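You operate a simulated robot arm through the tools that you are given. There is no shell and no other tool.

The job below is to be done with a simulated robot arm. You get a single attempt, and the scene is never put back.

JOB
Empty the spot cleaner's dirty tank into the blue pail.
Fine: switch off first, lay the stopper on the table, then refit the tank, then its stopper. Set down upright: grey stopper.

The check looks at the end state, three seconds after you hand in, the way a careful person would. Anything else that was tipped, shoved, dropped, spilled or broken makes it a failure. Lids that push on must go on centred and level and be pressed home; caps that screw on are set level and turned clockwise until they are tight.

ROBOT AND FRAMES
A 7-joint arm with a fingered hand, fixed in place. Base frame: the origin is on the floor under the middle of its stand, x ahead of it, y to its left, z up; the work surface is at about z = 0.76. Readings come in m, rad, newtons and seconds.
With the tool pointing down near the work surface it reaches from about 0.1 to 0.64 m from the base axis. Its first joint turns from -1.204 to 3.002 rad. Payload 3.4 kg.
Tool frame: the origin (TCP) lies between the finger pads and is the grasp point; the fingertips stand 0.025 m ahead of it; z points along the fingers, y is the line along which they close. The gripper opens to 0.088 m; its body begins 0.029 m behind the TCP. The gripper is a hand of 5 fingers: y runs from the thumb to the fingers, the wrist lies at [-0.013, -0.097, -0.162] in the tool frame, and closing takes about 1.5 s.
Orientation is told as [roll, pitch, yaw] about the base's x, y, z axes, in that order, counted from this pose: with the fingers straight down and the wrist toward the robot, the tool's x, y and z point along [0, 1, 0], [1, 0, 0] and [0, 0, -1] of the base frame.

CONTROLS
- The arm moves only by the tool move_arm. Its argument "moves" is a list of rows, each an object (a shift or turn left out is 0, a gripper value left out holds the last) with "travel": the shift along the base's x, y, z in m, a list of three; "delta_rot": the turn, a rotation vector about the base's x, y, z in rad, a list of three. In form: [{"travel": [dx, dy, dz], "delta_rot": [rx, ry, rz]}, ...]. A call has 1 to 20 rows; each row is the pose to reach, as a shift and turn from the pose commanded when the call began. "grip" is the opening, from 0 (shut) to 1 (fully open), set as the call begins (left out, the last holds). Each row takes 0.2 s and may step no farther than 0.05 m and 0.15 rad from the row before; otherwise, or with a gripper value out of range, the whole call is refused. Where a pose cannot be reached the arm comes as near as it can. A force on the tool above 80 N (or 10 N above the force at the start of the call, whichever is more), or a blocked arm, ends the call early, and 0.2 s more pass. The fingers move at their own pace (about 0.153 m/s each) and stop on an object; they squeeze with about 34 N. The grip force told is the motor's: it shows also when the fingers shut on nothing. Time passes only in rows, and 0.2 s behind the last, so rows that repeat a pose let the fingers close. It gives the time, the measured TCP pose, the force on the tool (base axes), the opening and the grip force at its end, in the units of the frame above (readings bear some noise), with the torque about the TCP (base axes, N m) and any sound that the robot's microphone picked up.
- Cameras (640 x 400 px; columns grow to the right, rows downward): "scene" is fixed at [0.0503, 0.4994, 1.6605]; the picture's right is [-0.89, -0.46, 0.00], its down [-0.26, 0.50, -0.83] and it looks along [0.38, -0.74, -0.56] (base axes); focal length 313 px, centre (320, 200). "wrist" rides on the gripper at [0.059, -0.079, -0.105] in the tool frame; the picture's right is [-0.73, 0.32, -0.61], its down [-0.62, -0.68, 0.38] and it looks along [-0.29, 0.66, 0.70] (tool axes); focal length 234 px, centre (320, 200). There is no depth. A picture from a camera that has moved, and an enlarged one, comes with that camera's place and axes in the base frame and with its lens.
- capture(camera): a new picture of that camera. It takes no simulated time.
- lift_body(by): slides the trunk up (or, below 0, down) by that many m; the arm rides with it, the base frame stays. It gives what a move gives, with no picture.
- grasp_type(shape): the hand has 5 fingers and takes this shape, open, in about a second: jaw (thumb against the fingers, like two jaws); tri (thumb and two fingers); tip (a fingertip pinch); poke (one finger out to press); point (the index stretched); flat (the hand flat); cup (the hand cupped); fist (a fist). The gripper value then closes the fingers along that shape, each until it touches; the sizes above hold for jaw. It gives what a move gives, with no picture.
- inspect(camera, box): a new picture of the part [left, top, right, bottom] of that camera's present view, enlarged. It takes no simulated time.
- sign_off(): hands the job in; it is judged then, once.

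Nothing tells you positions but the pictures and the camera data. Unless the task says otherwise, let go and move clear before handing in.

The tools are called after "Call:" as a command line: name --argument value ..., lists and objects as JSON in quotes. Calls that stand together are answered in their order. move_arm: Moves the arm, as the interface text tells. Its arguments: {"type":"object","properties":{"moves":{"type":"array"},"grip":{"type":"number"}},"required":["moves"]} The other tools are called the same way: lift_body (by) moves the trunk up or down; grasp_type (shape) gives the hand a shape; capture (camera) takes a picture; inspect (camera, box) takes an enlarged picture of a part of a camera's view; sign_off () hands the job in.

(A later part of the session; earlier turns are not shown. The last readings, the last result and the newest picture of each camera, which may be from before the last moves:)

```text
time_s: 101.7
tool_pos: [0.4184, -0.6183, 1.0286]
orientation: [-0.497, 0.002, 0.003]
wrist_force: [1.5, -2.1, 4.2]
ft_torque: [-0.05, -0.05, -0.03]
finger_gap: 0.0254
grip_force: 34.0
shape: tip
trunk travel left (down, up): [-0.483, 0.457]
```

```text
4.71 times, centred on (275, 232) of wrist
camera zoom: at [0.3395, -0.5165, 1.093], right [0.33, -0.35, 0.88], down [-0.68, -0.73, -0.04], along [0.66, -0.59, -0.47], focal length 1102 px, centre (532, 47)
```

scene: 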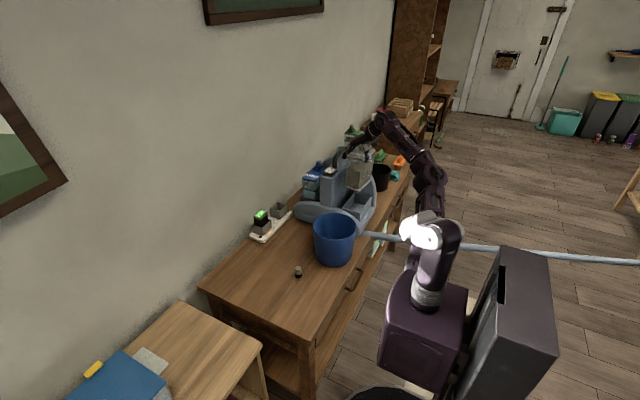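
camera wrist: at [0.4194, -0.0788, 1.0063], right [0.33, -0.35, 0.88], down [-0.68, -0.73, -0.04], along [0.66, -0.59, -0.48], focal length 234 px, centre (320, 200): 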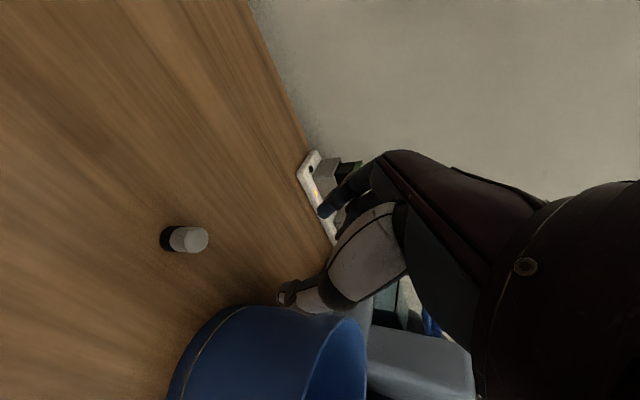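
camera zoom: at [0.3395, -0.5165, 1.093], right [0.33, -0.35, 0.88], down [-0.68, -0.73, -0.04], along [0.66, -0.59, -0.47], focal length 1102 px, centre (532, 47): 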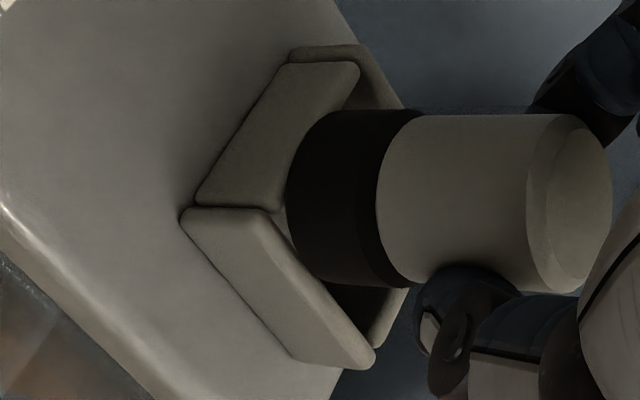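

Light contact: the front wall pushes the plug back (−y), so it's slightly too far forward. I'll lift 3 mm, shift back about 2.5 mm, and try again.

Call:
move_arm --moves '[{"travel": [0, 0, 0.004]}, {"travel": [0.0008, -0.0025, 0.004]}, {"travel": [0.0008, -0.0025, 0.002]}, {"travel": [0.0008, -0.0025, 0.0]}]'

Call:
inspect --camera "wrist" --box '[240, 190, 310, 275]'

Call:
inspect --camera "scene" --box '[352, 163, 374, 183]'

```text
time_s: 102.7
tool_pos: [0.4195, -0.6215, 1.0286]
orientation: [-0.498, 0.003, 0.0]
wrist_force: [0.7, -2.3, 5.2]
ft_torque: [-0.05, -0.06, -0.01]
finger_gap: 0.0258
grip_force: 34.6
shape: tip
trunk travel left (down, up): [-0.483, 0.457]
```

```text
4.71 times, centred on (275, 232) of wrist
camera zoom: at [0.3409, -0.5194, 1.0927], right [0.32, -0.35, 0.88], down [-0.68, -0.73, -0.04], along [0.66, -0.59, -0.47], focal length 1102 px, centre (532, 47)
```

zoom: 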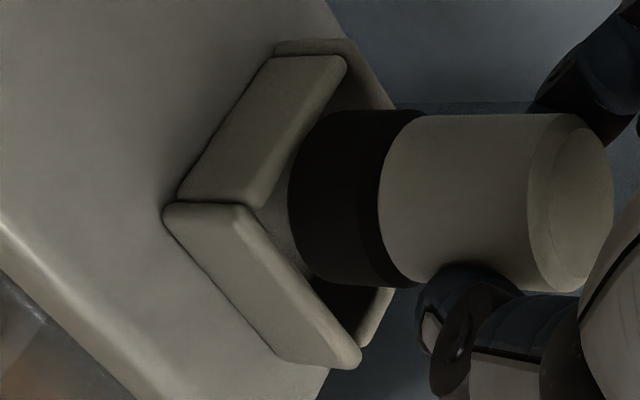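

```text
16.00 times, centred on (363, 173) of scene
camera zoom: at [0.0503, 0.4994, 1.6605], right [-0.89, -0.46, 0.0], down [-0.26, 0.5, -0.83], along [0.38, -0.74, -0.56], focal length 5002 px, centre (-368, 632)
```

zoom: 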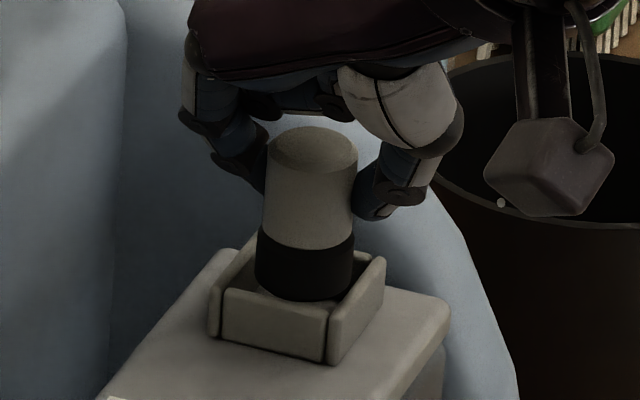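

Call:
inspect --camera "scene" --box '[355, 171, 370, 183]'

Call:
inspect --camera "wrist" --box '[245, 195, 295, 260]'

```text
16.00 times, centred on (362, 177) of scene
camera zoom: at [0.0503, 0.4994, 1.6605], right [-0.89, -0.46, 0.0], down [-0.26, 0.5, -0.83], along [0.38, -0.74, -0.56], focal length 5002 px, centre (-360, 568)
```

zoom: 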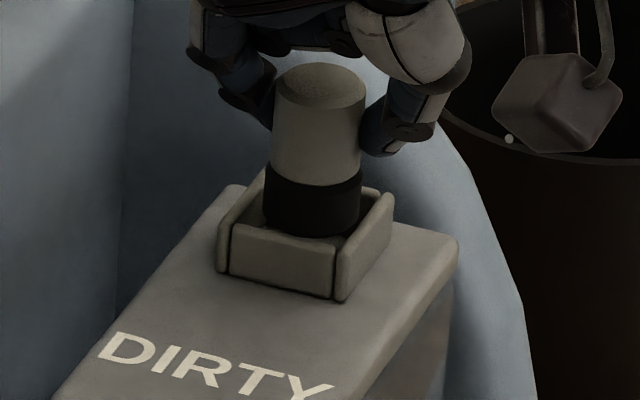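

```text
6.15 times, centred on (270, 228) of wrist
camera zoom: at [0.3409, -0.5194, 1.0927], right [0.32, -0.35, 0.88], down [-0.68, -0.73, -0.04], along [0.66, -0.59, -0.47], focal length 1441 px, centre (628, 31)
```

zoom: 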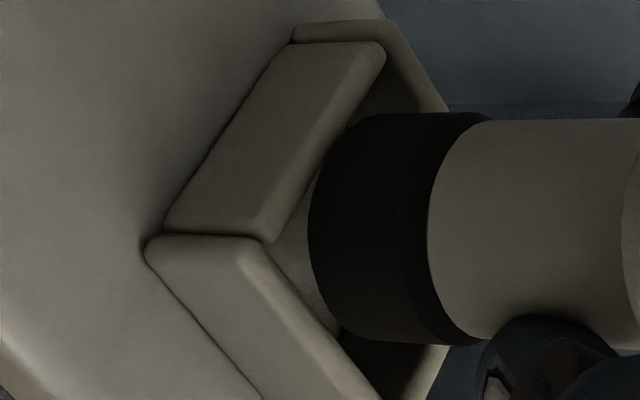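

Correcting for perspective, both views agree the plug is centred within about a millimetre and right at the rim. I'll press a little further and watch whether it enters.

Call:
move_arm --moves '[{"travel": [0, 0, -0.0015]}, {"travel": [0, 0, -0.003]}]'

Call:
inspect --camera "scene" --box '[355, 171, 370, 183]'

Call:
inspect --camera "wrist" --box '[245, 195, 295, 260]'

```text
time_s: 103.3
tool_pos: [0.4187, -0.6216, 1.0274]
orientation: [-0.499, 0.0, 0.001]
wrist_force: [0.7, -4.5, 12.6]
ft_torque: [-0.13, -0.18, -0.08]
finger_gap: 0.0272
grip_force: 34.4
shape: tip
trunk travel left (down, up): [-0.483, 0.457]
```

```text
16.00 times, centred on (362, 177) of scene
camera zoom: at [0.0503, 0.4994, 1.6605], right [-0.89, -0.46, 0.0], down [-0.26, 0.5, -0.83], along [0.38, -0.74, -0.56], focal length 5002 px, centre (-360, 568)
```

zoom: 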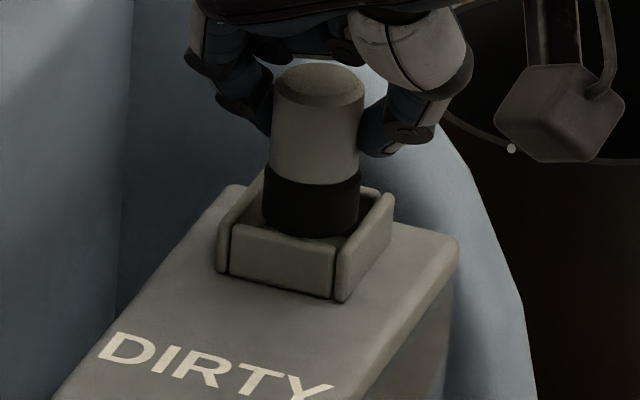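

```text
6.15 times, centred on (270, 228) of wrist
camera zoom: at [0.3399, -0.5188, 1.0907], right [0.32, -0.35, 0.88], down [-0.68, -0.73, -0.04], along [0.66, -0.59, -0.47], focal length 1441 px, centre (628, 31)
```

zoom: 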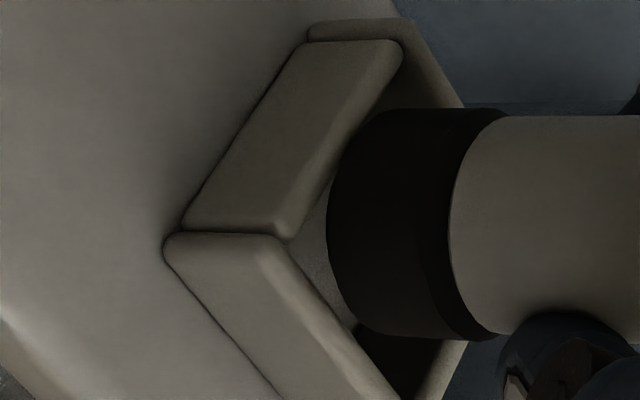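

Call:
move_arm --moves '[{"travel": [0, 0, 0.003]}, {"travel": [0.001, -0.0018, 0.004]}, {"travel": [0.001, -0.0018, 0.002]}, {"travel": [0.001, -0.0018, 0.0005]}]'

Call:
inspect --camera "scene" --box '[355, 171, 370, 183]'

Call:
inspect --camera "wrist" --box '[245, 195, 295, 260]'

```text
time_s: 104.3
tool_pos: [0.4199, -0.6233, 1.0259]
orientation: [-0.497, 0.002, 0.001]
wrist_force: [-0.3, -1.7, 5.7]
ft_torque: [-0.04, 0.01, 0.01]
finger_gap: 0.0275
grip_force: 33.8
shape: tip
trunk travel left (down, up): [-0.483, 0.457]
```

```text
16.00 times, centred on (362, 177) of scene
camera zoom: at [0.0503, 0.4994, 1.6605], right [-0.89, -0.46, 0.0], down [-0.26, 0.5, -0.83], along [0.38, -0.74, -0.56], focal length 5002 px, centre (-360, 568)
```

zoom: 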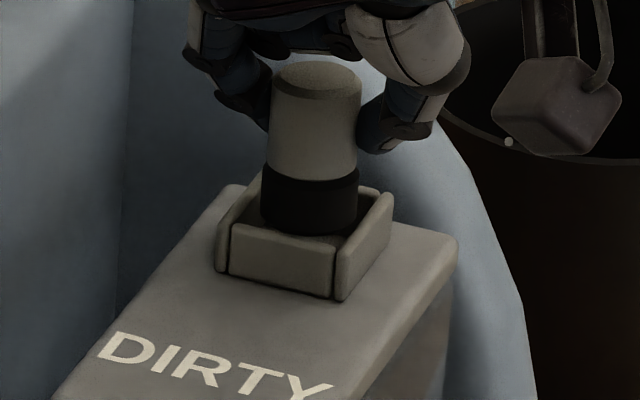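

```text
6.15 times, centred on (270, 228) of wrist
camera zoom: at [0.3415, -0.5214, 1.0908], right [0.32, -0.35, 0.88], down [-0.68, -0.73, -0.04], along [0.66, -0.59, -0.47], focal length 1441 px, centre (628, 31)
```

zoom: 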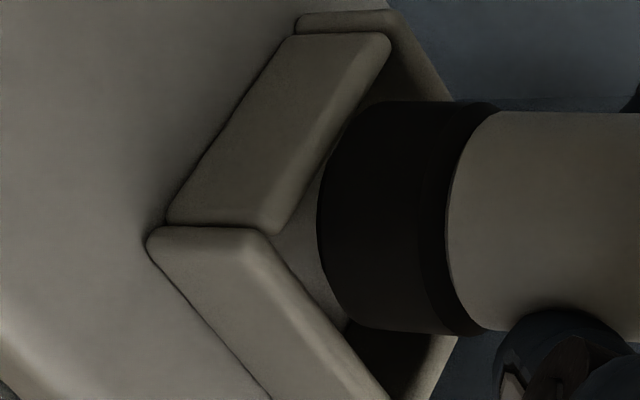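

The plug sits on the rim and has slid a bit in the grip. I'll lift clear and check its attitude before another try.

Call:
move_arm --moves '[{"travel": [0, 0, 0.006]}, {"travel": [0, 0, 0.014]}, {"travel": [0, 0, 0.014]}]'

Call:
inspect --camera "scene" --box '[352, 163, 374, 183]'

Call:
inspect --camera "wrist" --box '[210, 170, 350, 300]'

```text
time_s: 105.1
tool_pos: [0.4206, -0.6234, 1.0404]
orientation: [-0.497, 0.004, 0.001]
wrist_force: [-0.6, 0.1, -0.8]
ft_torque: [-0.03, -0.02, -0.01]
finger_gap: 0.0276
grip_force: 33.8
shape: tip
trunk travel left (down, up): [-0.483, 0.457]
```

```text
16.00 times, centred on (363, 173) of scene
camera zoom: at [0.0503, 0.4994, 1.6605], right [-0.89, -0.46, 0.0], down [-0.26, 0.5, -0.83], along [0.38, -0.74, -0.56], focal length 5002 px, centre (-368, 632)
```

zoom: 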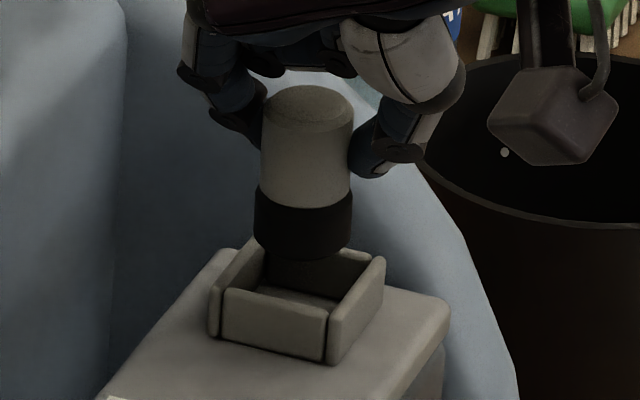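

```text
3.08 times, centred on (280, 235) of wrist
camera zoom: at [0.3424, -0.5231, 1.104], right [0.33, -0.35, 0.88], down [-0.68, -0.73, -0.04], along [0.66, -0.59, -0.48], focal length 720 px, centre (443, 92)
```

zoom: 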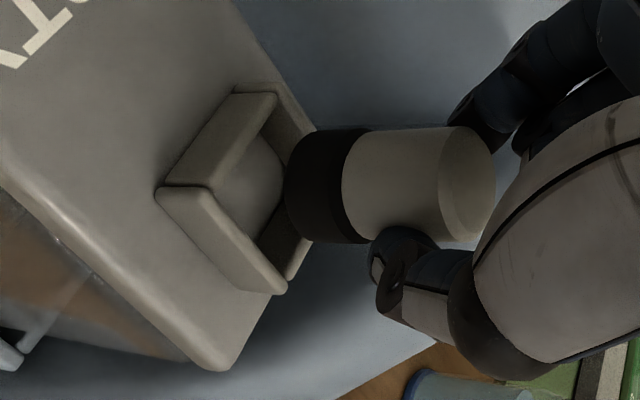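

The plug now leans a few degrees about the pinch axis. I'll rotate the hand to make it upright again and re-measure alignment.

Call:
move_arm --moves '[{"travel": [0, 0, 0], "delta_rot": [0.03, 0, 0]}, {"travel": [0, 0, 0], "delta_rot": [0.065, 0, 0]}, {"travel": [0, 0, 0], "delta_rot": [0.065, 0, 0]}]'

Call:
inspect --camera "scene" --box '[352, 163, 374, 183]'

Call:
inspect --camera "wrist" --box '[225, 180, 325, 275]'

```text
time_s: 105.9
tool_pos: [0.4198, -0.6237, 1.0388]
orientation: [-0.433, 0.004, 0.002]
wrist_force: [0.4, 0.3, -0.1]
ft_torque: [0.01, -0.01, -0.02]
finger_gap: 0.0275
grip_force: 34.3
shape: tip
trunk travel left (down, up): [-0.483, 0.457]
```

```text
16.00 times, centred on (363, 173) of scene
camera zoom: at [0.0503, 0.4994, 1.6605], right [-0.89, -0.46, 0.0], down [-0.26, 0.5, -0.83], along [0.38, -0.74, -0.56], focal length 5002 px, centre (-368, 632)
```

zoom: 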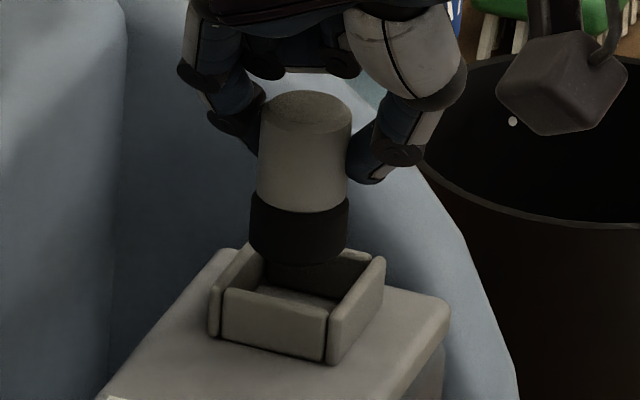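

```text
4.21 times, centred on (275, 228) of wrist
camera zoom: at [0.3422, -0.5264, 1.1102], right [0.33, -0.41, 0.85], down [-0.68, -0.73, -0.09], along [0.66, -0.55, -0.51], focal length 986 px, centre (510, 84)
```

zoom: 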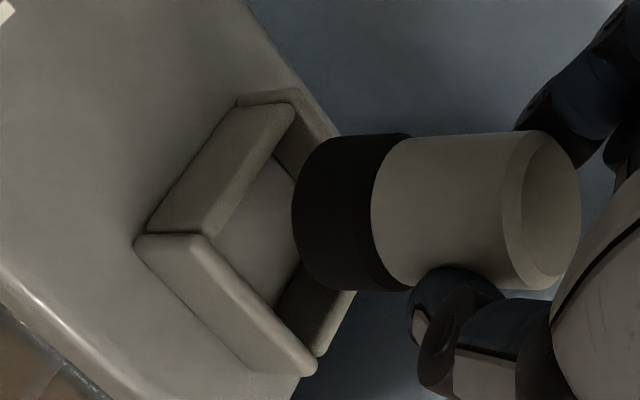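

Now with a consistent model, both cameras say the plug must go about 5–6 mm further back and 1.5 mm outward. Shifting and re-checking.

Call:
move_arm --moves '[{"travel": [0.001, -0.003, 0]}, {"travel": [0.0015, -0.0055, 0]}, {"travel": [0.0015, -0.0055, 0]}]'

Call:
inspect --camera "scene" --box '[352, 163, 374, 183]'

Call:
inspect --camera "wrist" --box '[225, 180, 325, 275]'

```text
time_s: 106.7
tool_pos: [0.4228, -0.6304, 1.0394]
orientation: [-0.432, 0.004, 0.001]
wrist_force: [0.5, -0.3, -0.9]
ft_torque: [-0.02, 0.03, 0.02]
finger_gap: 0.0271
grip_force: 34.0
shape: tip
trunk travel left (down, up): [-0.483, 0.457]
```

```text
16.00 times, centred on (363, 173) of scene
camera zoom: at [0.0503, 0.4994, 1.6605], right [-0.89, -0.46, 0.0], down [-0.26, 0.5, -0.83], along [0.38, -0.74, -0.56], focal length 5002 px, centre (-368, 632)
```

zoom: 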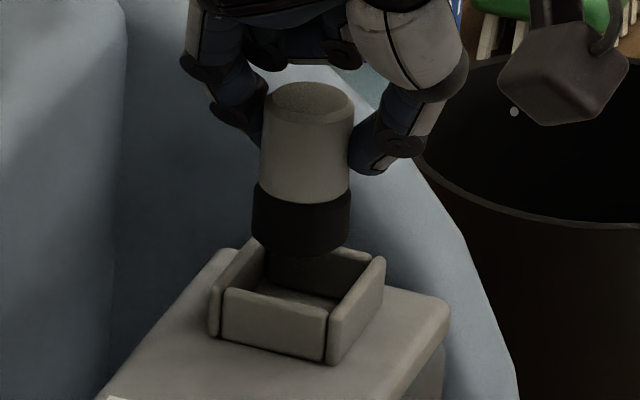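

```text
4.21 times, centred on (275, 228) of wrist
camera zoom: at [0.3437, -0.5318, 1.1099], right [0.33, -0.4, 0.85], down [-0.68, -0.73, -0.08], along [0.66, -0.55, -0.51], focal length 986 px, centre (510, 84)
```

zoom: 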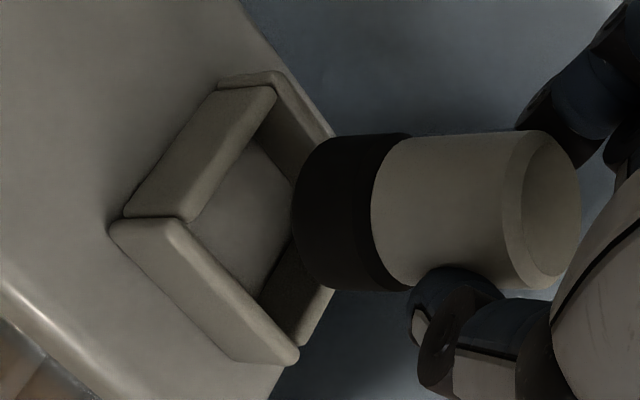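

Both cameras now agree the plug is centred (within about half a millimetre). Lowering again in small steps.

Call:
move_arm --moves '[{"travel": [0, -0.0005, -0.004]}, {"travel": [0, -0.0005, -0.008]}, {"travel": [0, -0.0005, -0.012]}]'

Call:
inspect --camera "scene" --box '[352, 163, 374, 183]'

Call:
inspect --camera "wrist" --box '[225, 180, 325, 275]'

```text
time_s: 107.5
tool_pos: [0.4207, -0.6286, 1.0274]
orientation: [-0.432, 0.004, 0.002]
wrist_force: [-0.1, 0.7, -0.1]
ft_torque: [0.0, 0.01, 0.02]
finger_gap: 0.0275
grip_force: 33.9
shape: tip
trunk travel left (down, up): [-0.483, 0.457]
```

```text
16.00 times, centred on (363, 173) of scene
camera zoom: at [0.0503, 0.4994, 1.6605], right [-0.89, -0.46, 0.0], down [-0.26, 0.5, -0.83], along [0.38, -0.74, -0.56], focal length 5002 px, centre (-368, 632)
```

zoom: 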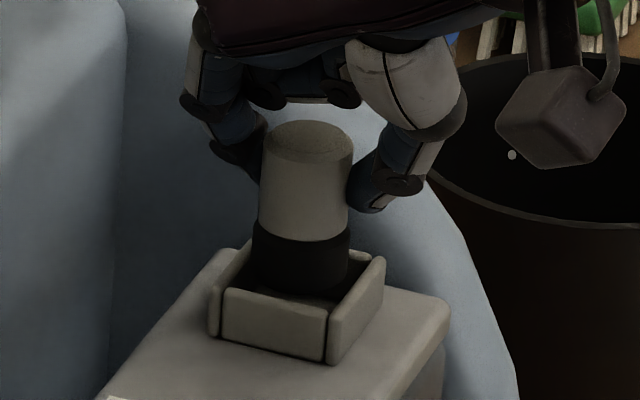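

```text
4.21 times, centred on (275, 228) of wrist
camera zoom: at [0.3431, -0.5321, 1.0983], right [0.33, -0.41, 0.85], down [-0.68, -0.73, -0.09], along [0.66, -0.55, -0.51], focal length 986 px, centre (510, 84)
```

zoom: 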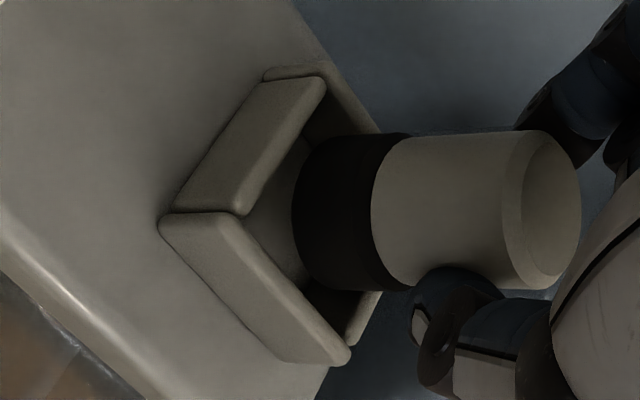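

Call:
move_arm --moves '[{"travel": [0, 0, -0.0015]}, {"travel": [0, 0, -0.003]}]'

```text
time_s: 108.1
tool_pos: [0.4224, -0.6292, 1.0244]
orientation: [-0.432, 0.004, 0.002]
wrist_force: [0.0, -0.7, -0.4]
ft_torque: [0.0, -0.01, 0.0]
finger_gap: 0.0272
grip_force: 34.0
shape: tip
trunk travel left (down, up): [-0.483, 0.457]
```

Call:
move_arm --moves '[{"travel": [0, 0, -0.0015]}, {"travel": [0, 0, -0.003]}]'

Call:
inspect --camera "scene" --box '[352, 163, 374, 183]'

Call:
inspect --camera "wrist" --box '[225, 180, 325, 275]'

```text
time_s: 108.7
tool_pos: [0.4217, -0.6288, 1.0214]
orientation: [-0.43, 0.003, 0.001]
wrist_force: [1.0, -0.2, 0.1]
ft_torque: [0.0, 0.0, -0.01]
finger_gap: 0.0274
grip_force: 34.2
shape: tip
trunk travel left (down, up): [-0.483, 0.457]
```

```text
16.00 times, centred on (363, 173) of scene
camera zoom: at [0.0503, 0.4994, 1.6605], right [-0.89, -0.46, 0.0], down [-0.26, 0.5, -0.83], along [0.38, -0.74, -0.56], focal length 5002 px, centre (-368, 632)
```

zoom: 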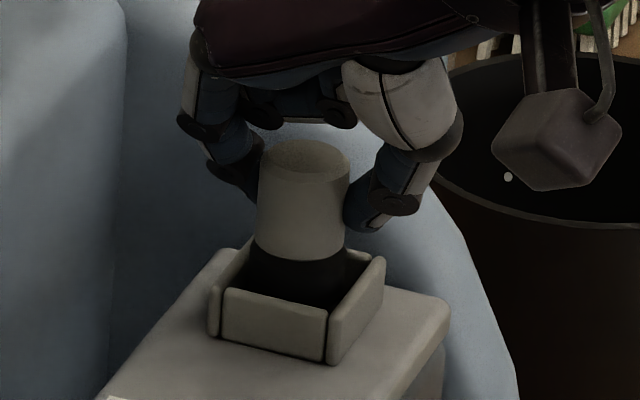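

```text
4.21 times, centred on (275, 228) of wrist
camera zoom: at [0.3433, -0.5316, 1.0926], right [0.33, -0.4, 0.85], down [-0.68, -0.73, -0.09], along [0.66, -0.55, -0.51], focal length 986 px, centre (510, 84)
```

zoom: 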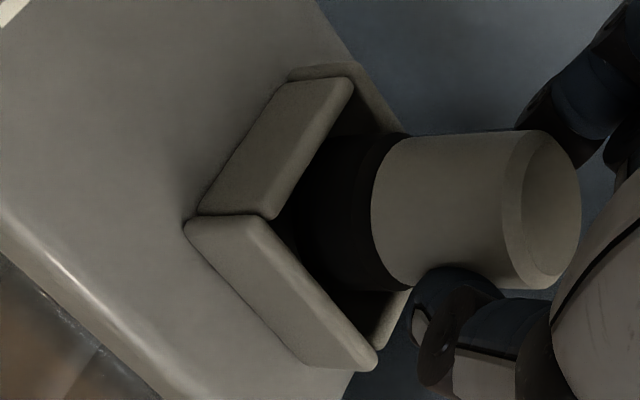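

The plug has entered the collar with no force. Continuing down to its seat.

Call:
move_arm --moves '[{"travel": [0, 0, -0.0015]}, {"travel": [0, 0, -0.003]}, {"travel": [0, 0, -0.0045]}]'

```text
time_s: 109.5
tool_pos: [0.4208, -0.6297, 1.0168]
orientation: [-0.431, 0.005, 0.003]
wrist_force: [-0.2, 0.2, -0.4]
ft_torque: [0.01, 0.0, -0.01]
finger_gap: 0.0273
grip_force: 33.4
shape: tip
trunk travel left (down, up): [-0.483, 0.457]
```

Call:
move_arm --moves '[{"travel": [0, 0, -0.0015]}, {"travel": [0, 0, -0.003]}]'

Call:
inspect --camera "scene" --box '[352, 163, 374, 183]'

Call:
inspect --camera "wrist" --box '[225, 180, 325, 275]'

```text
time_s: 110.1
tool_pos: [0.4204, -0.6287, 1.0143]
orientation: [-0.431, 0.005, 0.002]
wrist_force: [-0.1, 0.7, -0.5]
ft_torque: [0.01, 0.03, -0.01]
finger_gap: 0.0274
grip_force: 33.8
shape: tip
trunk travel left (down, up): [-0.483, 0.457]
```

```text
16.00 times, centred on (363, 173) of scene
camera zoom: at [0.0503, 0.4994, 1.6605], right [-0.89, -0.46, 0.0], down [-0.26, 0.5, -0.83], along [0.38, -0.74, -0.56], focal length 5002 px, centre (-368, 632)
```

zoom: 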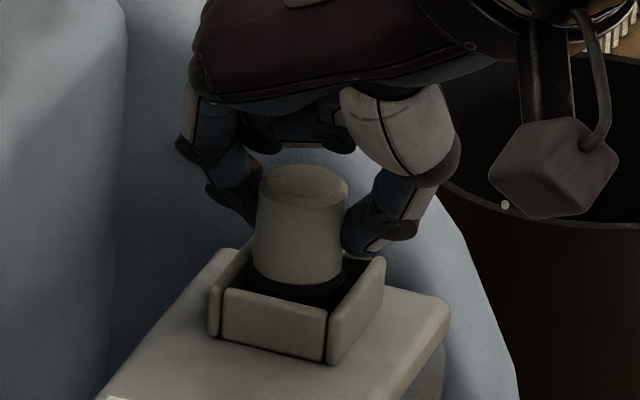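

```text
4.21 times, centred on (275, 228) of wrist
camera zoom: at [0.3433, -0.5315, 1.0851], right [0.33, -0.4, 0.85], down [-0.68, -0.73, -0.09], along [0.66, -0.55, -0.51], focal length 986 px, centre (510, 84)
```

zoom: 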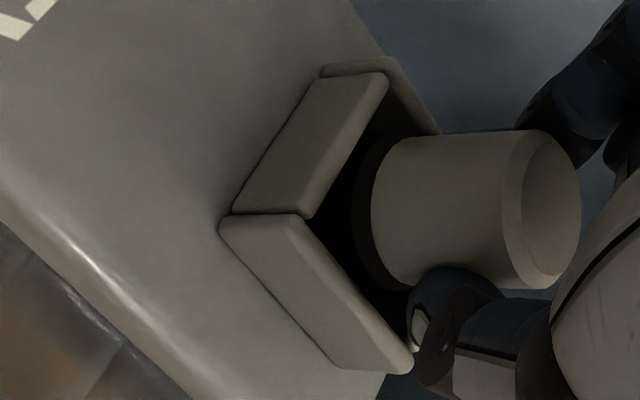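

Call:
move_arm --moves '[{"travel": [0, 0, -0.001]}, {"travel": [0, 0, -0.002]}]'

```text
time_s: 110.7
tool_pos: [0.4224, -0.6273, 1.0128]
orientation: [-0.433, 0.002, 0.002]
wrist_force: [0.5, -0.4, 5.0]
ft_torque: [-0.07, -0.09, -0.01]
finger_gap: 0.0272
grip_force: 33.9
shape: tip
trunk travel left (down, up): [-0.483, 0.457]
```

Contact at 5 N. I'll check whether that is the plug's seat or a fingertip on the collar.

Call:
inspect --camera "scene" --box '[352, 163, 374, 183]'

Call:
inspect --camera "wrist" --box '[225, 180, 325, 275]'

```text
16.00 times, centred on (363, 173) of scene
camera zoom: at [0.0503, 0.4994, 1.6605], right [-0.89, -0.46, 0.0], down [-0.26, 0.5, -0.83], along [0.38, -0.74, -0.56], focal length 5002 px, centre (-368, 632)
```

zoom: 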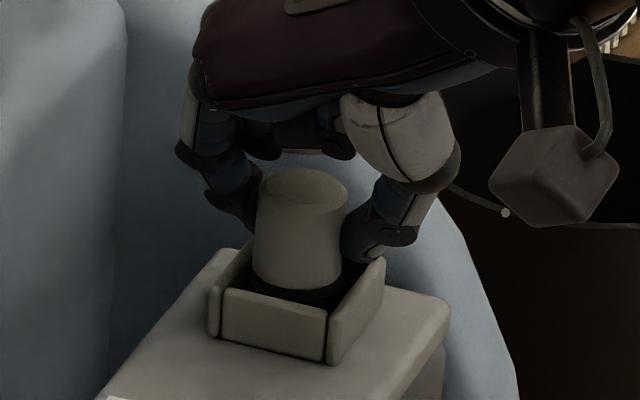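

```text
4.21 times, centred on (275, 228) of wrist
camera zoom: at [0.3428, -0.5309, 1.0834], right [0.32, -0.4, 0.86], down [-0.68, -0.73, -0.09], along [0.66, -0.55, -0.51], focal length 986 px, centre (510, 84)
```

zoom: 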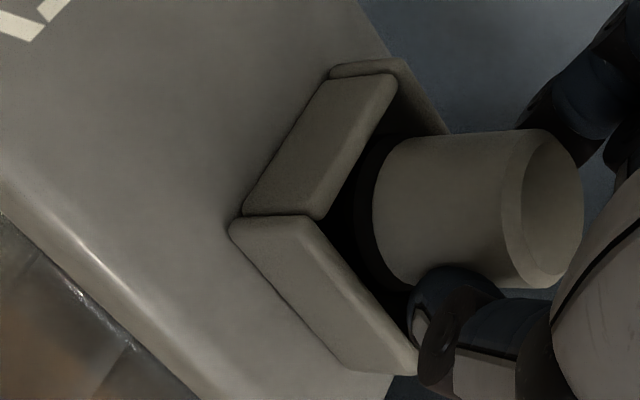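

Call:
move_arm --moves '[{"travel": [0, 0, 0]}, {"travel": [0, 0, 0]}, {"travel": [0, 0, 0]}, {"travel": [0, 0, 0]}, {"travel": [0, 0, 0]}]' --grip 0.6

Call:
inspect --camera "scene" --box '[352, 163, 374, 183]'

Call:
inspect --camera "wrist" --box '[225, 180, 325, 275]'

```text
time_s: 111.9
tool_pos: [0.4216, -0.63, 1.0103]
orientation: [-0.431, 0.003, 0.003]
wrist_force: [0.9, -0.2, 0.5]
ft_torque: [0.02, 0.0, 0.0]
finger_gap: 0.0523
grip_force: 0.1
shape: tip
trunk travel left (down, up): [-0.483, 0.457]
```

```text
16.00 times, centred on (363, 173) of scene
camera zoom: at [0.0503, 0.4994, 1.6605], right [-0.89, -0.46, 0.0], down [-0.26, 0.5, -0.83], along [0.38, -0.74, -0.56], focal length 5002 px, centre (-368, 632)
```

zoom: 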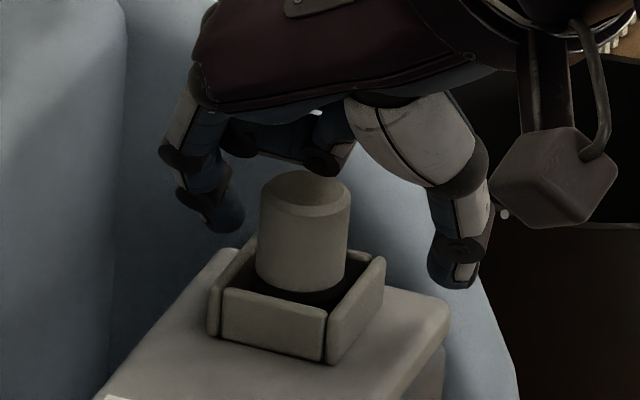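

```text
4.21 times, centred on (275, 228) of wrist
camera zoom: at [0.3432, -0.5316, 1.0825], right [0.33, -0.41, 0.85], down [-0.68, -0.73, -0.09], along [0.66, -0.55, -0.51], focal length 986 px, centre (510, 84)
```

zoom: 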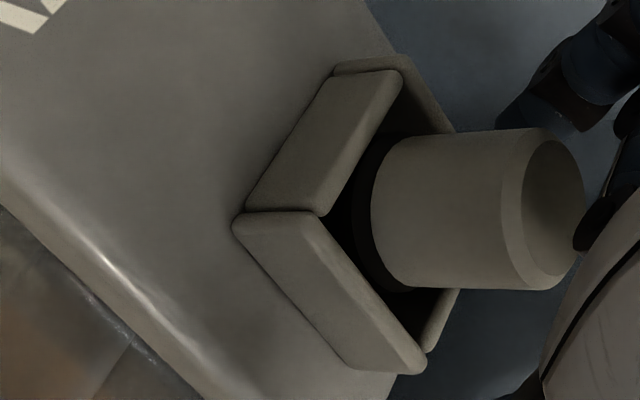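

The plug stands upright in its collar at its original height. I'll raise the hand, then press it home from above.

Call:
move_arm --moves '[{"travel": [0, 0, 0.015]}, {"travel": [0, 0, 0.04]}, {"travel": [0, 0.01, 0.08]}]'

Call:
inspect --camera "scene" --box '[352, 163, 374, 183]'

Call:
inspect --camera "wrist" --box '[160, 190, 290, 310]'

```text
time_s: 112.7
tool_pos: [0.4197, -0.6152, 1.091]
orientation: [-0.433, 0.003, 0.003]
wrist_force: [-0.1, -0.2, 0.1]
ft_torque: [0.0, 0.01, -0.02]
finger_gap: 0.0523
grip_force: 0.0
shape: tip
trunk travel left (down, up): [-0.483, 0.457]
```

```text
16.00 times, centred on (363, 173) of scene
camera zoom: at [0.0503, 0.4994, 1.6605], right [-0.89, -0.46, 0.0], down [-0.26, 0.5, -0.83], along [0.38, -0.74, -0.56], focal length 5002 px, centre (-368, 632)
```

zoom: 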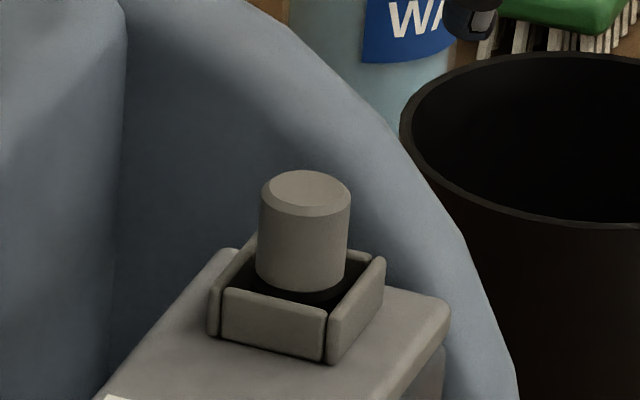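

```text
3.33 times, centred on (225, 250) of wrist
camera zoom: at [0.3417, -0.5183, 1.1629], right [0.33, -0.4, 0.85], down [-0.68, -0.73, -0.08], along [0.66, -0.55, -0.51], focal length 781 px, centre (637, 33)
```

zoom: 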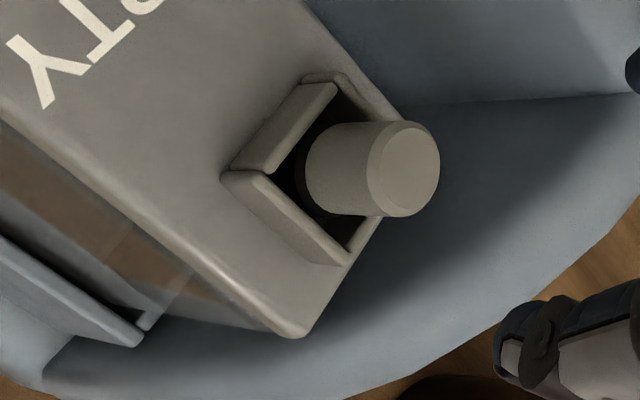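

The plug looks upright and centred at its original depth. To be sure it is home, I'll take the poke shape and press down on its top.

Call:
grasp_type --shape "poke"

Call:
move_arm --moves '[{"travel": [0.005, -0.002, -0.01]}, {"travel": [0.0098, -0.0043, -0.025]}, {"travel": [0.0098, -0.0043, -0.04]}]'

Call:
inspect --camera "scene" --box '[345, 150, 385, 190]'

Call:
inspect --camera "wrist" --box '[210, 170, 350, 300]'

```text
time_s: 113.6
tool_pos: [0.4213, -0.6167, 1.0894]
orientation: [-0.432, 0.004, 0.001]
wrist_force: [1.0, -0.6, -0.3]
ft_torque: [-0.02, 0.0, 0.01]
finger_gap: 0.0001
grip_force: 0.1
shape: poke
trunk travel left (down, up): [-0.483, 0.457]
```

```text
time_s: 114.4
tool_pos: [0.4301, -0.6206, 1.051]
orientation: [-0.432, 0.004, 0.002]
wrist_force: [0.2, -0.4, -0.3]
ft_torque: [-0.02, 0.01, -0.02]
finger_gap: 0.0
grip_force: 0.0
shape: poke
trunk travel left (down, up): [-0.483, 0.457]
```

```text
10.00 times, centred on (365, 170) of scene
camera zoom: at [0.0503, 0.4994, 1.6605], right [-0.89, -0.46, 0.0], down [-0.26, 0.5, -0.83], along [0.38, -0.74, -0.56], focal length 3126 px, centre (-130, 500)
```

zoom: 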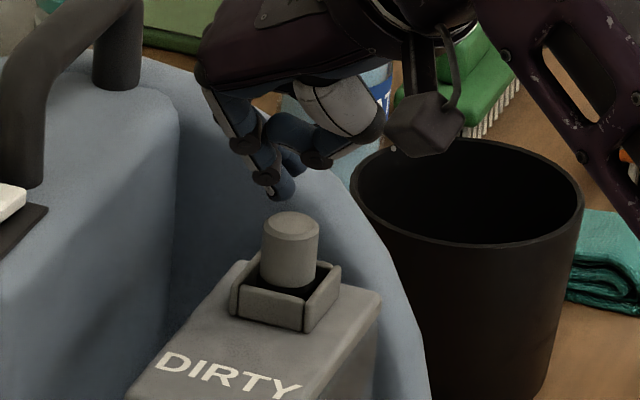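

```text
3.08 times, centred on (280, 235) of wrist
camera zoom: at [0.3532, -0.5243, 1.1221], right [0.33, -0.41, 0.85], down [-0.68, -0.73, -0.09], along [0.66, -0.55, -0.51], focal length 720 px, centre (443, 92)
```

zoom: 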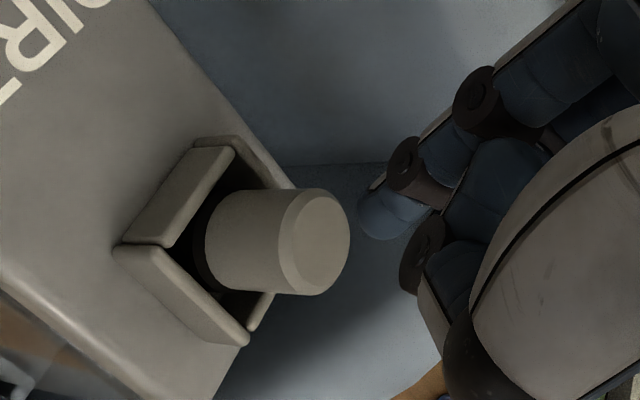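

Call:
move_arm --moves '[{"travel": [-0.001, -0.002, -0.006]}, {"travel": [-0.0015, -0.0025, -0.012]}]'

Call:
inspect --camera "wrist" --box '[210, 170, 350, 300]'

Call:
inspect --camera "scene" --box '[345, 150, 385, 190]'

```text
time_s: 115.0
tool_pos: [0.4303, -0.6247, 1.0408]
orientation: [-0.432, 0.004, 0.002]
wrist_force: [-0.2, 0.4, -0.1]
ft_torque: [0.01, 0.01, -0.01]
finger_gap: 0.0
grip_force: 0.1
shape: poke
trunk travel left (down, up): [-0.483, 0.457]
```

```text
3.08 times, centred on (280, 235) of wrist
camera zoom: at [0.3515, -0.5276, 1.1106], right [0.33, -0.41, 0.85], down [-0.68, -0.73, -0.09], along [0.66, -0.55, -0.51], focal length 720 px, centre (443, 92)
```

zoom: 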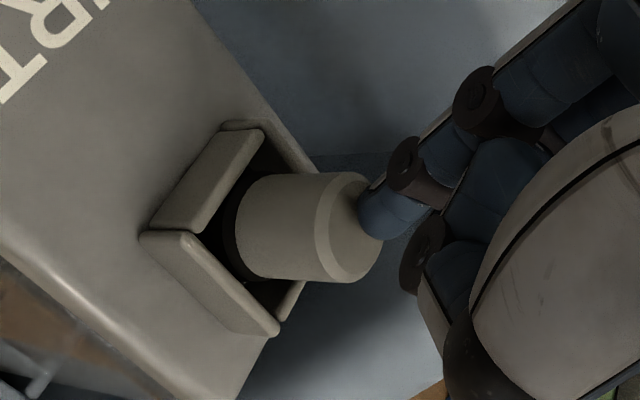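

```text
10.00 times, centred on (365, 170) of scene
camera zoom: at [0.0503, 0.4994, 1.6605], right [-0.89, -0.46, 0.0], down [-0.26, 0.5, -0.83], along [0.38, -0.74, -0.56], focal length 3126 px, centre (-130, 500)
```

zoom: 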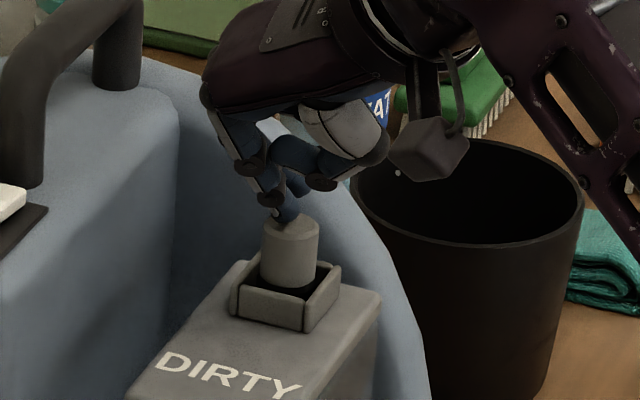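

Call:
move_arm --moves '[{"travel": [-0.0025, 0.001, 0.002]}, {"travel": [-0.005, 0.002, 0.002]}, {"travel": [-0.005, 0.002, 0]}]'

Call:
inspect --camera "scene" --box '[352, 163, 374, 183]'

Call:
inspect --camera "wrist" --box '[240, 190, 340, 290]'

```text
time_s: 115.8
tool_pos: [0.4254, -0.6231, 1.0403]
orientation: [-0.432, 0.005, 0.0]
wrist_force: [0.2, -0.2, 0.9]
ft_torque: [-0.02, -0.01, 0.02]
finger_gap: 0.0
grip_force: 0.1
shape: poke
trunk travel left (down, up): [-0.483, 0.457]
```

```text
16.00 times, centred on (363, 173) of scene
camera zoom: at [0.0503, 0.4994, 1.6605], right [-0.89, -0.46, 0.0], down [-0.26, 0.5, -0.83], along [0.38, -0.74, -0.56], focal length 5002 px, centre (-368, 632)
```

zoom: 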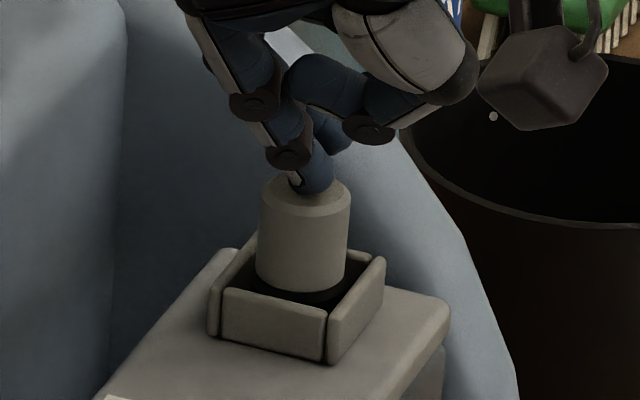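

```text
4.00 times, centred on (290, 240) of wrist
camera zoom: at [0.3469, -0.5262, 1.1105], right [0.33, -0.4, 0.85], down [-0.68, -0.73, -0.09], along [0.66, -0.55, -0.51], focal length 937 px, centre (440, 40)
```

zoom: 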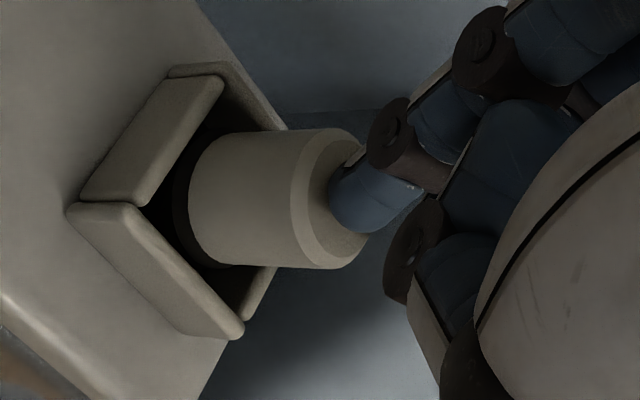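

The fingertip is over the middle of the knob. Pressing down in small steps.

Call:
move_arm --moves '[{"travel": [0, 0, -0.002]}, {"travel": [0, 0, -0.004]}]'

```text
time_s: 116.4
tool_pos: [0.4245, -0.621, 1.0402]
orientation: [-0.436, -0.003, 0.003]
wrist_force: [1.3, -1.1, 16.7]
ft_torque: [-0.06, -0.05, 0.0]
finger_gap: 0.0
grip_force: 0.0
shape: poke
trunk travel left (down, up): [-0.483, 0.457]
```

Call:
move_arm --moves '[{"travel": [0, 0, -0.002]}, {"travel": [0, 0, -0.004]}, {"travel": [0, 0, -0.004]}]'

Call:
inspect --camera "scene" --box '[352, 163, 374, 183]'

```text
time_s: 117.2
tool_pos: [0.4238, -0.6187, 1.0395]
orientation: [-0.439, -0.005, 0.005]
wrist_force: [4.7, -1.9, 35.6]
ft_torque: [-0.08, -0.02, 0.02]
finger_gap: 0.0001
grip_force: 0.1
shape: poke
trunk travel left (down, up): [-0.483, 0.457]
```

```text
16.00 times, centred on (363, 173) of scene
camera zoom: at [0.0503, 0.4994, 1.6605], right [-0.89, -0.46, 0.0], down [-0.26, 0.5, -0.83], along [0.38, -0.74, -0.56], focal length 5002 px, centre (-368, 632)
```

zoom: 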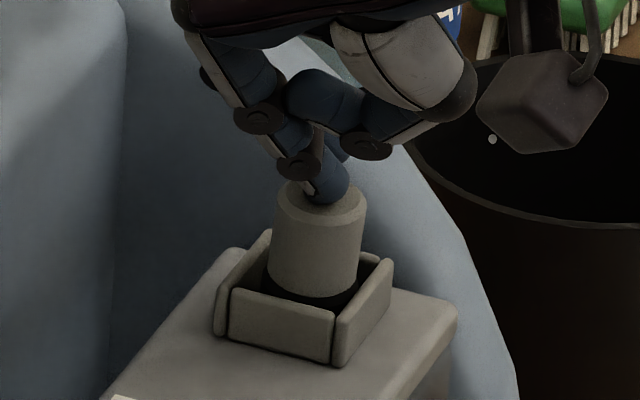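

That's firm (36 N, no further travel); the tank itself is shifting slightly in its tray under the load, so I'll back off and check.

Call:
move_arm --moves '[{"travel": [0, 0, 0.004]}, {"travel": [0, 0, 0.008]}, {"travel": [0, 0, 0.02]}, {"travel": [0, 0, 0.05]}, {"travel": [0, 0.02, 0.085]}]'

Call:
inspect --camera "scene" --box '[352, 163, 374, 183]'

Call:
inspect --camera "scene" --box '[340, 155, 390, 220]'

Call:
capture --camera "wrist"

```text
time_s: 118.4
tool_pos: [0.4239, -0.6003, 1.1165]
orientation: [-0.431, 0.002, 0.001]
wrist_force: [-0.9, 0.2, -0.2]
ft_torque: [0.02, 0.02, -0.01]
finger_gap: 0.0
grip_force: 0.1
shape: poke
trunk travel left (down, up): [-0.483, 0.457]
```

```text
16.00 times, centred on (363, 173) of scene
camera zoom: at [0.0503, 0.4994, 1.6605], right [-0.89, -0.46, 0.0], down [-0.26, 0.5, -0.83], along [0.38, -0.74, -0.56], focal length 5002 px, centre (-368, 632)
```

zoom: 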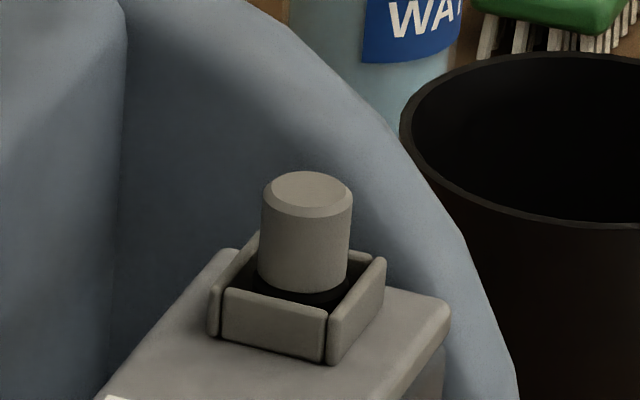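

```text
6.15 times, centred on (365, 188) of scene
camera zoom: at [0.0503, 0.4994, 1.6605], right [-0.89, -0.46, 0.0], down [-0.26, 0.5, -0.83], along [0.38, -0.74, -0.56], focal length 1924 px, centre (43, 277)
```

zoom: 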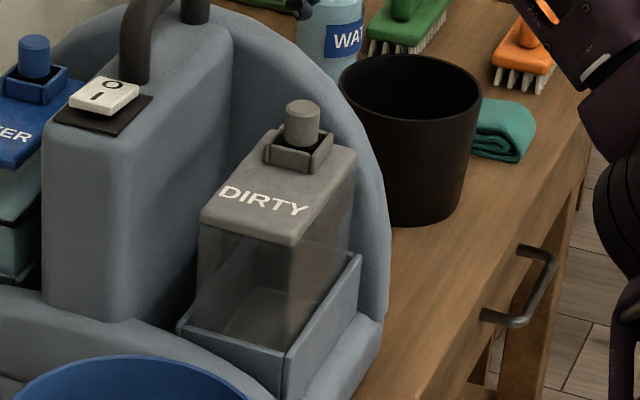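

```text
taken
camera wrist: at [0.3453, -0.5042, 1.1877], right [0.33, -0.41, 0.85], down [-0.68, -0.73, -0.09], along [0.66, -0.55, -0.51], focal length 234 px, centre (320, 200)
```

wrist: 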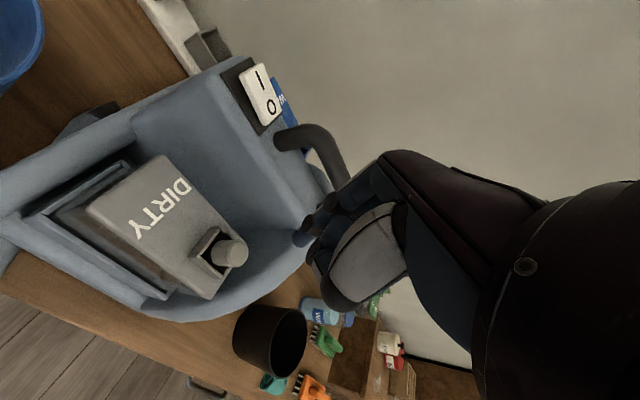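

The tank and plug are back exactly where they were originally (within about half a millimetre). I'll move the hand clear and check the whole scene.

Call:
move_arm --moves '[{"travel": [-0.01, 0.03, 0.03]}, {"travel": [-0.02, 0.06, 0.06]}, {"travel": [-0.03, 0.09, 0.09]}, {"travel": [-0.04, 0.12, 0.11]}]'

Call:
lift_body --by 0.12

Call:
capture --camera "scene"

Call:
inspect --camera "scene" --box '[240, 120, 440, 280]'

Call:
capture --camera "wrist"

```text
time_s: 119.4
tool_pos: [0.4419, -0.5157, 1.1984]
orientation: [-0.434, -0.005, 0.003]
wrist_force: [0.0, -0.4, 0.2]
ft_torque: [0.02, -0.03, -0.01]
finger_gap: 0.0001
grip_force: 0.0
shape: poke
out of reach, approached as far as the arm can: row 2, 3, 4
trunk travel left (down, up): [-0.483, 0.457]
```

```text
time_s: 120.9
tool_pos: [0.4408, -0.5166, 1.3181]
orientation: [-0.436, -0.002, 0.003]
wrist_force: [0.6, 0.4, -0.3]
ft_torque: [0.0, 0.0, 0.02]
finger_gap: 0.0
grip_force: 0.1
shape: poke
trunk travel left (down, up): [-0.603, 0.337]
```

```text
taken
```

scene: 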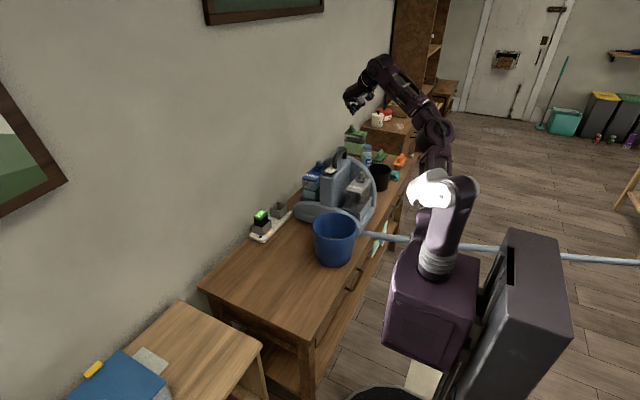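

```text
2.50 times, centred on (340, 200) of scene
camera zoom: at [0.0503, 0.4994, 1.6605], right [-0.89, -0.46, 0.0], down [-0.26, 0.5, -0.83], along [0.38, -0.74, -0.56], focal length 782 px, centre (270, 200)
```

zoom: 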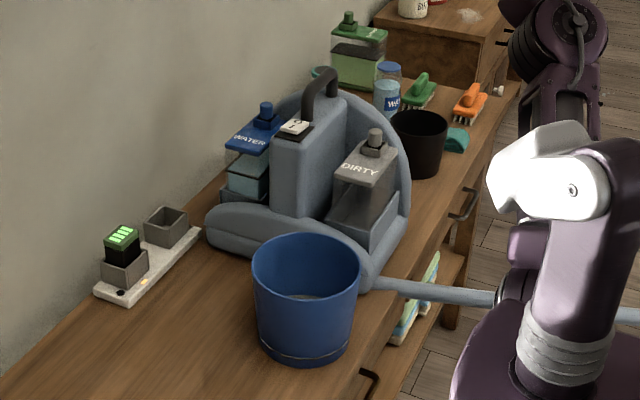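

```text
taken
camera wrist: at [0.3625, -0.4187, 1.3878], right [0.32, -0.4, 0.86], down [-0.68, -0.73, -0.09], along [0.66, -0.55, -0.51], focal length 234 px, centre (320, 200)
```

wrist: 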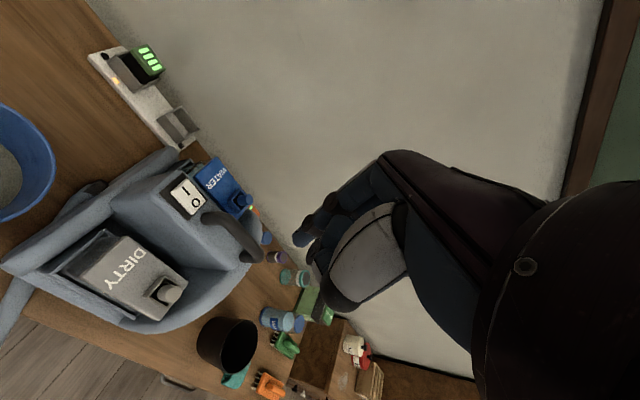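

Call:
inspect --camera "wrist" --box '[60, 160, 270, 330]'

Call:
inspect --camera "scene" --box '[300, 200, 380, 280]'

Call:
inspect --camera "scene" --box '[320, 145, 380, 200]'

```text
2.35 times, centred on (165, 245) of wrist
camera zoom: at [0.3625, -0.4187, 1.3878], right [0.32, -0.4, 0.86], down [-0.68, -0.73, -0.09], along [0.66, -0.55, -0.51], focal length 551 px, centre (685, 94)
```

zoom: 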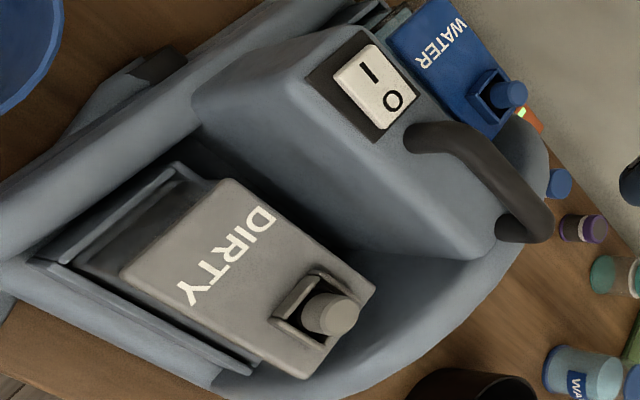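

```text
5.00 times, centred on (340, 240) of scene
camera zoom: at [0.0503, 0.4994, 1.6605], right [-0.89, -0.46, 0.0], down [-0.26, 0.5, -0.83], along [0.38, -0.74, -0.56], focal length 1563 px, centre (220, 0)
```

zoom: 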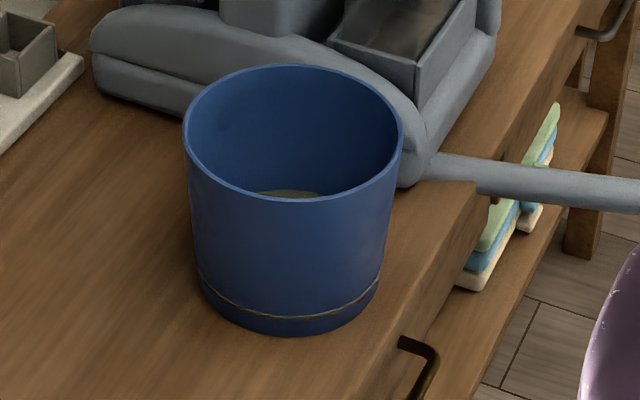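

```text
7.27 times, centred on (350, 172) of scene
camera zoom: at [0.0503, 0.4994, 1.6605], right [-0.89, -0.46, 0.0], down [-0.26, 0.5, -0.83], along [0.38, -0.74, -0.56], focal length 2274 px, centre (102, 400)
```

zoom: 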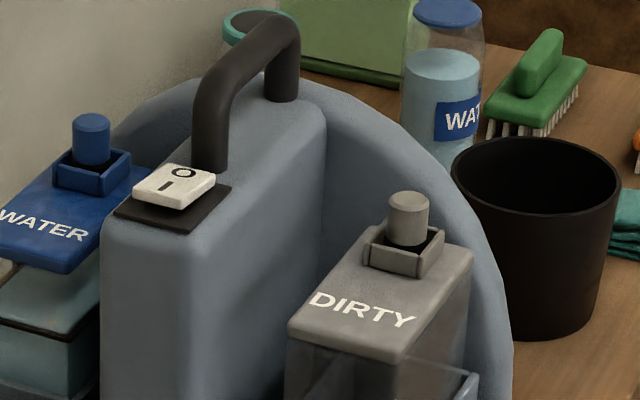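

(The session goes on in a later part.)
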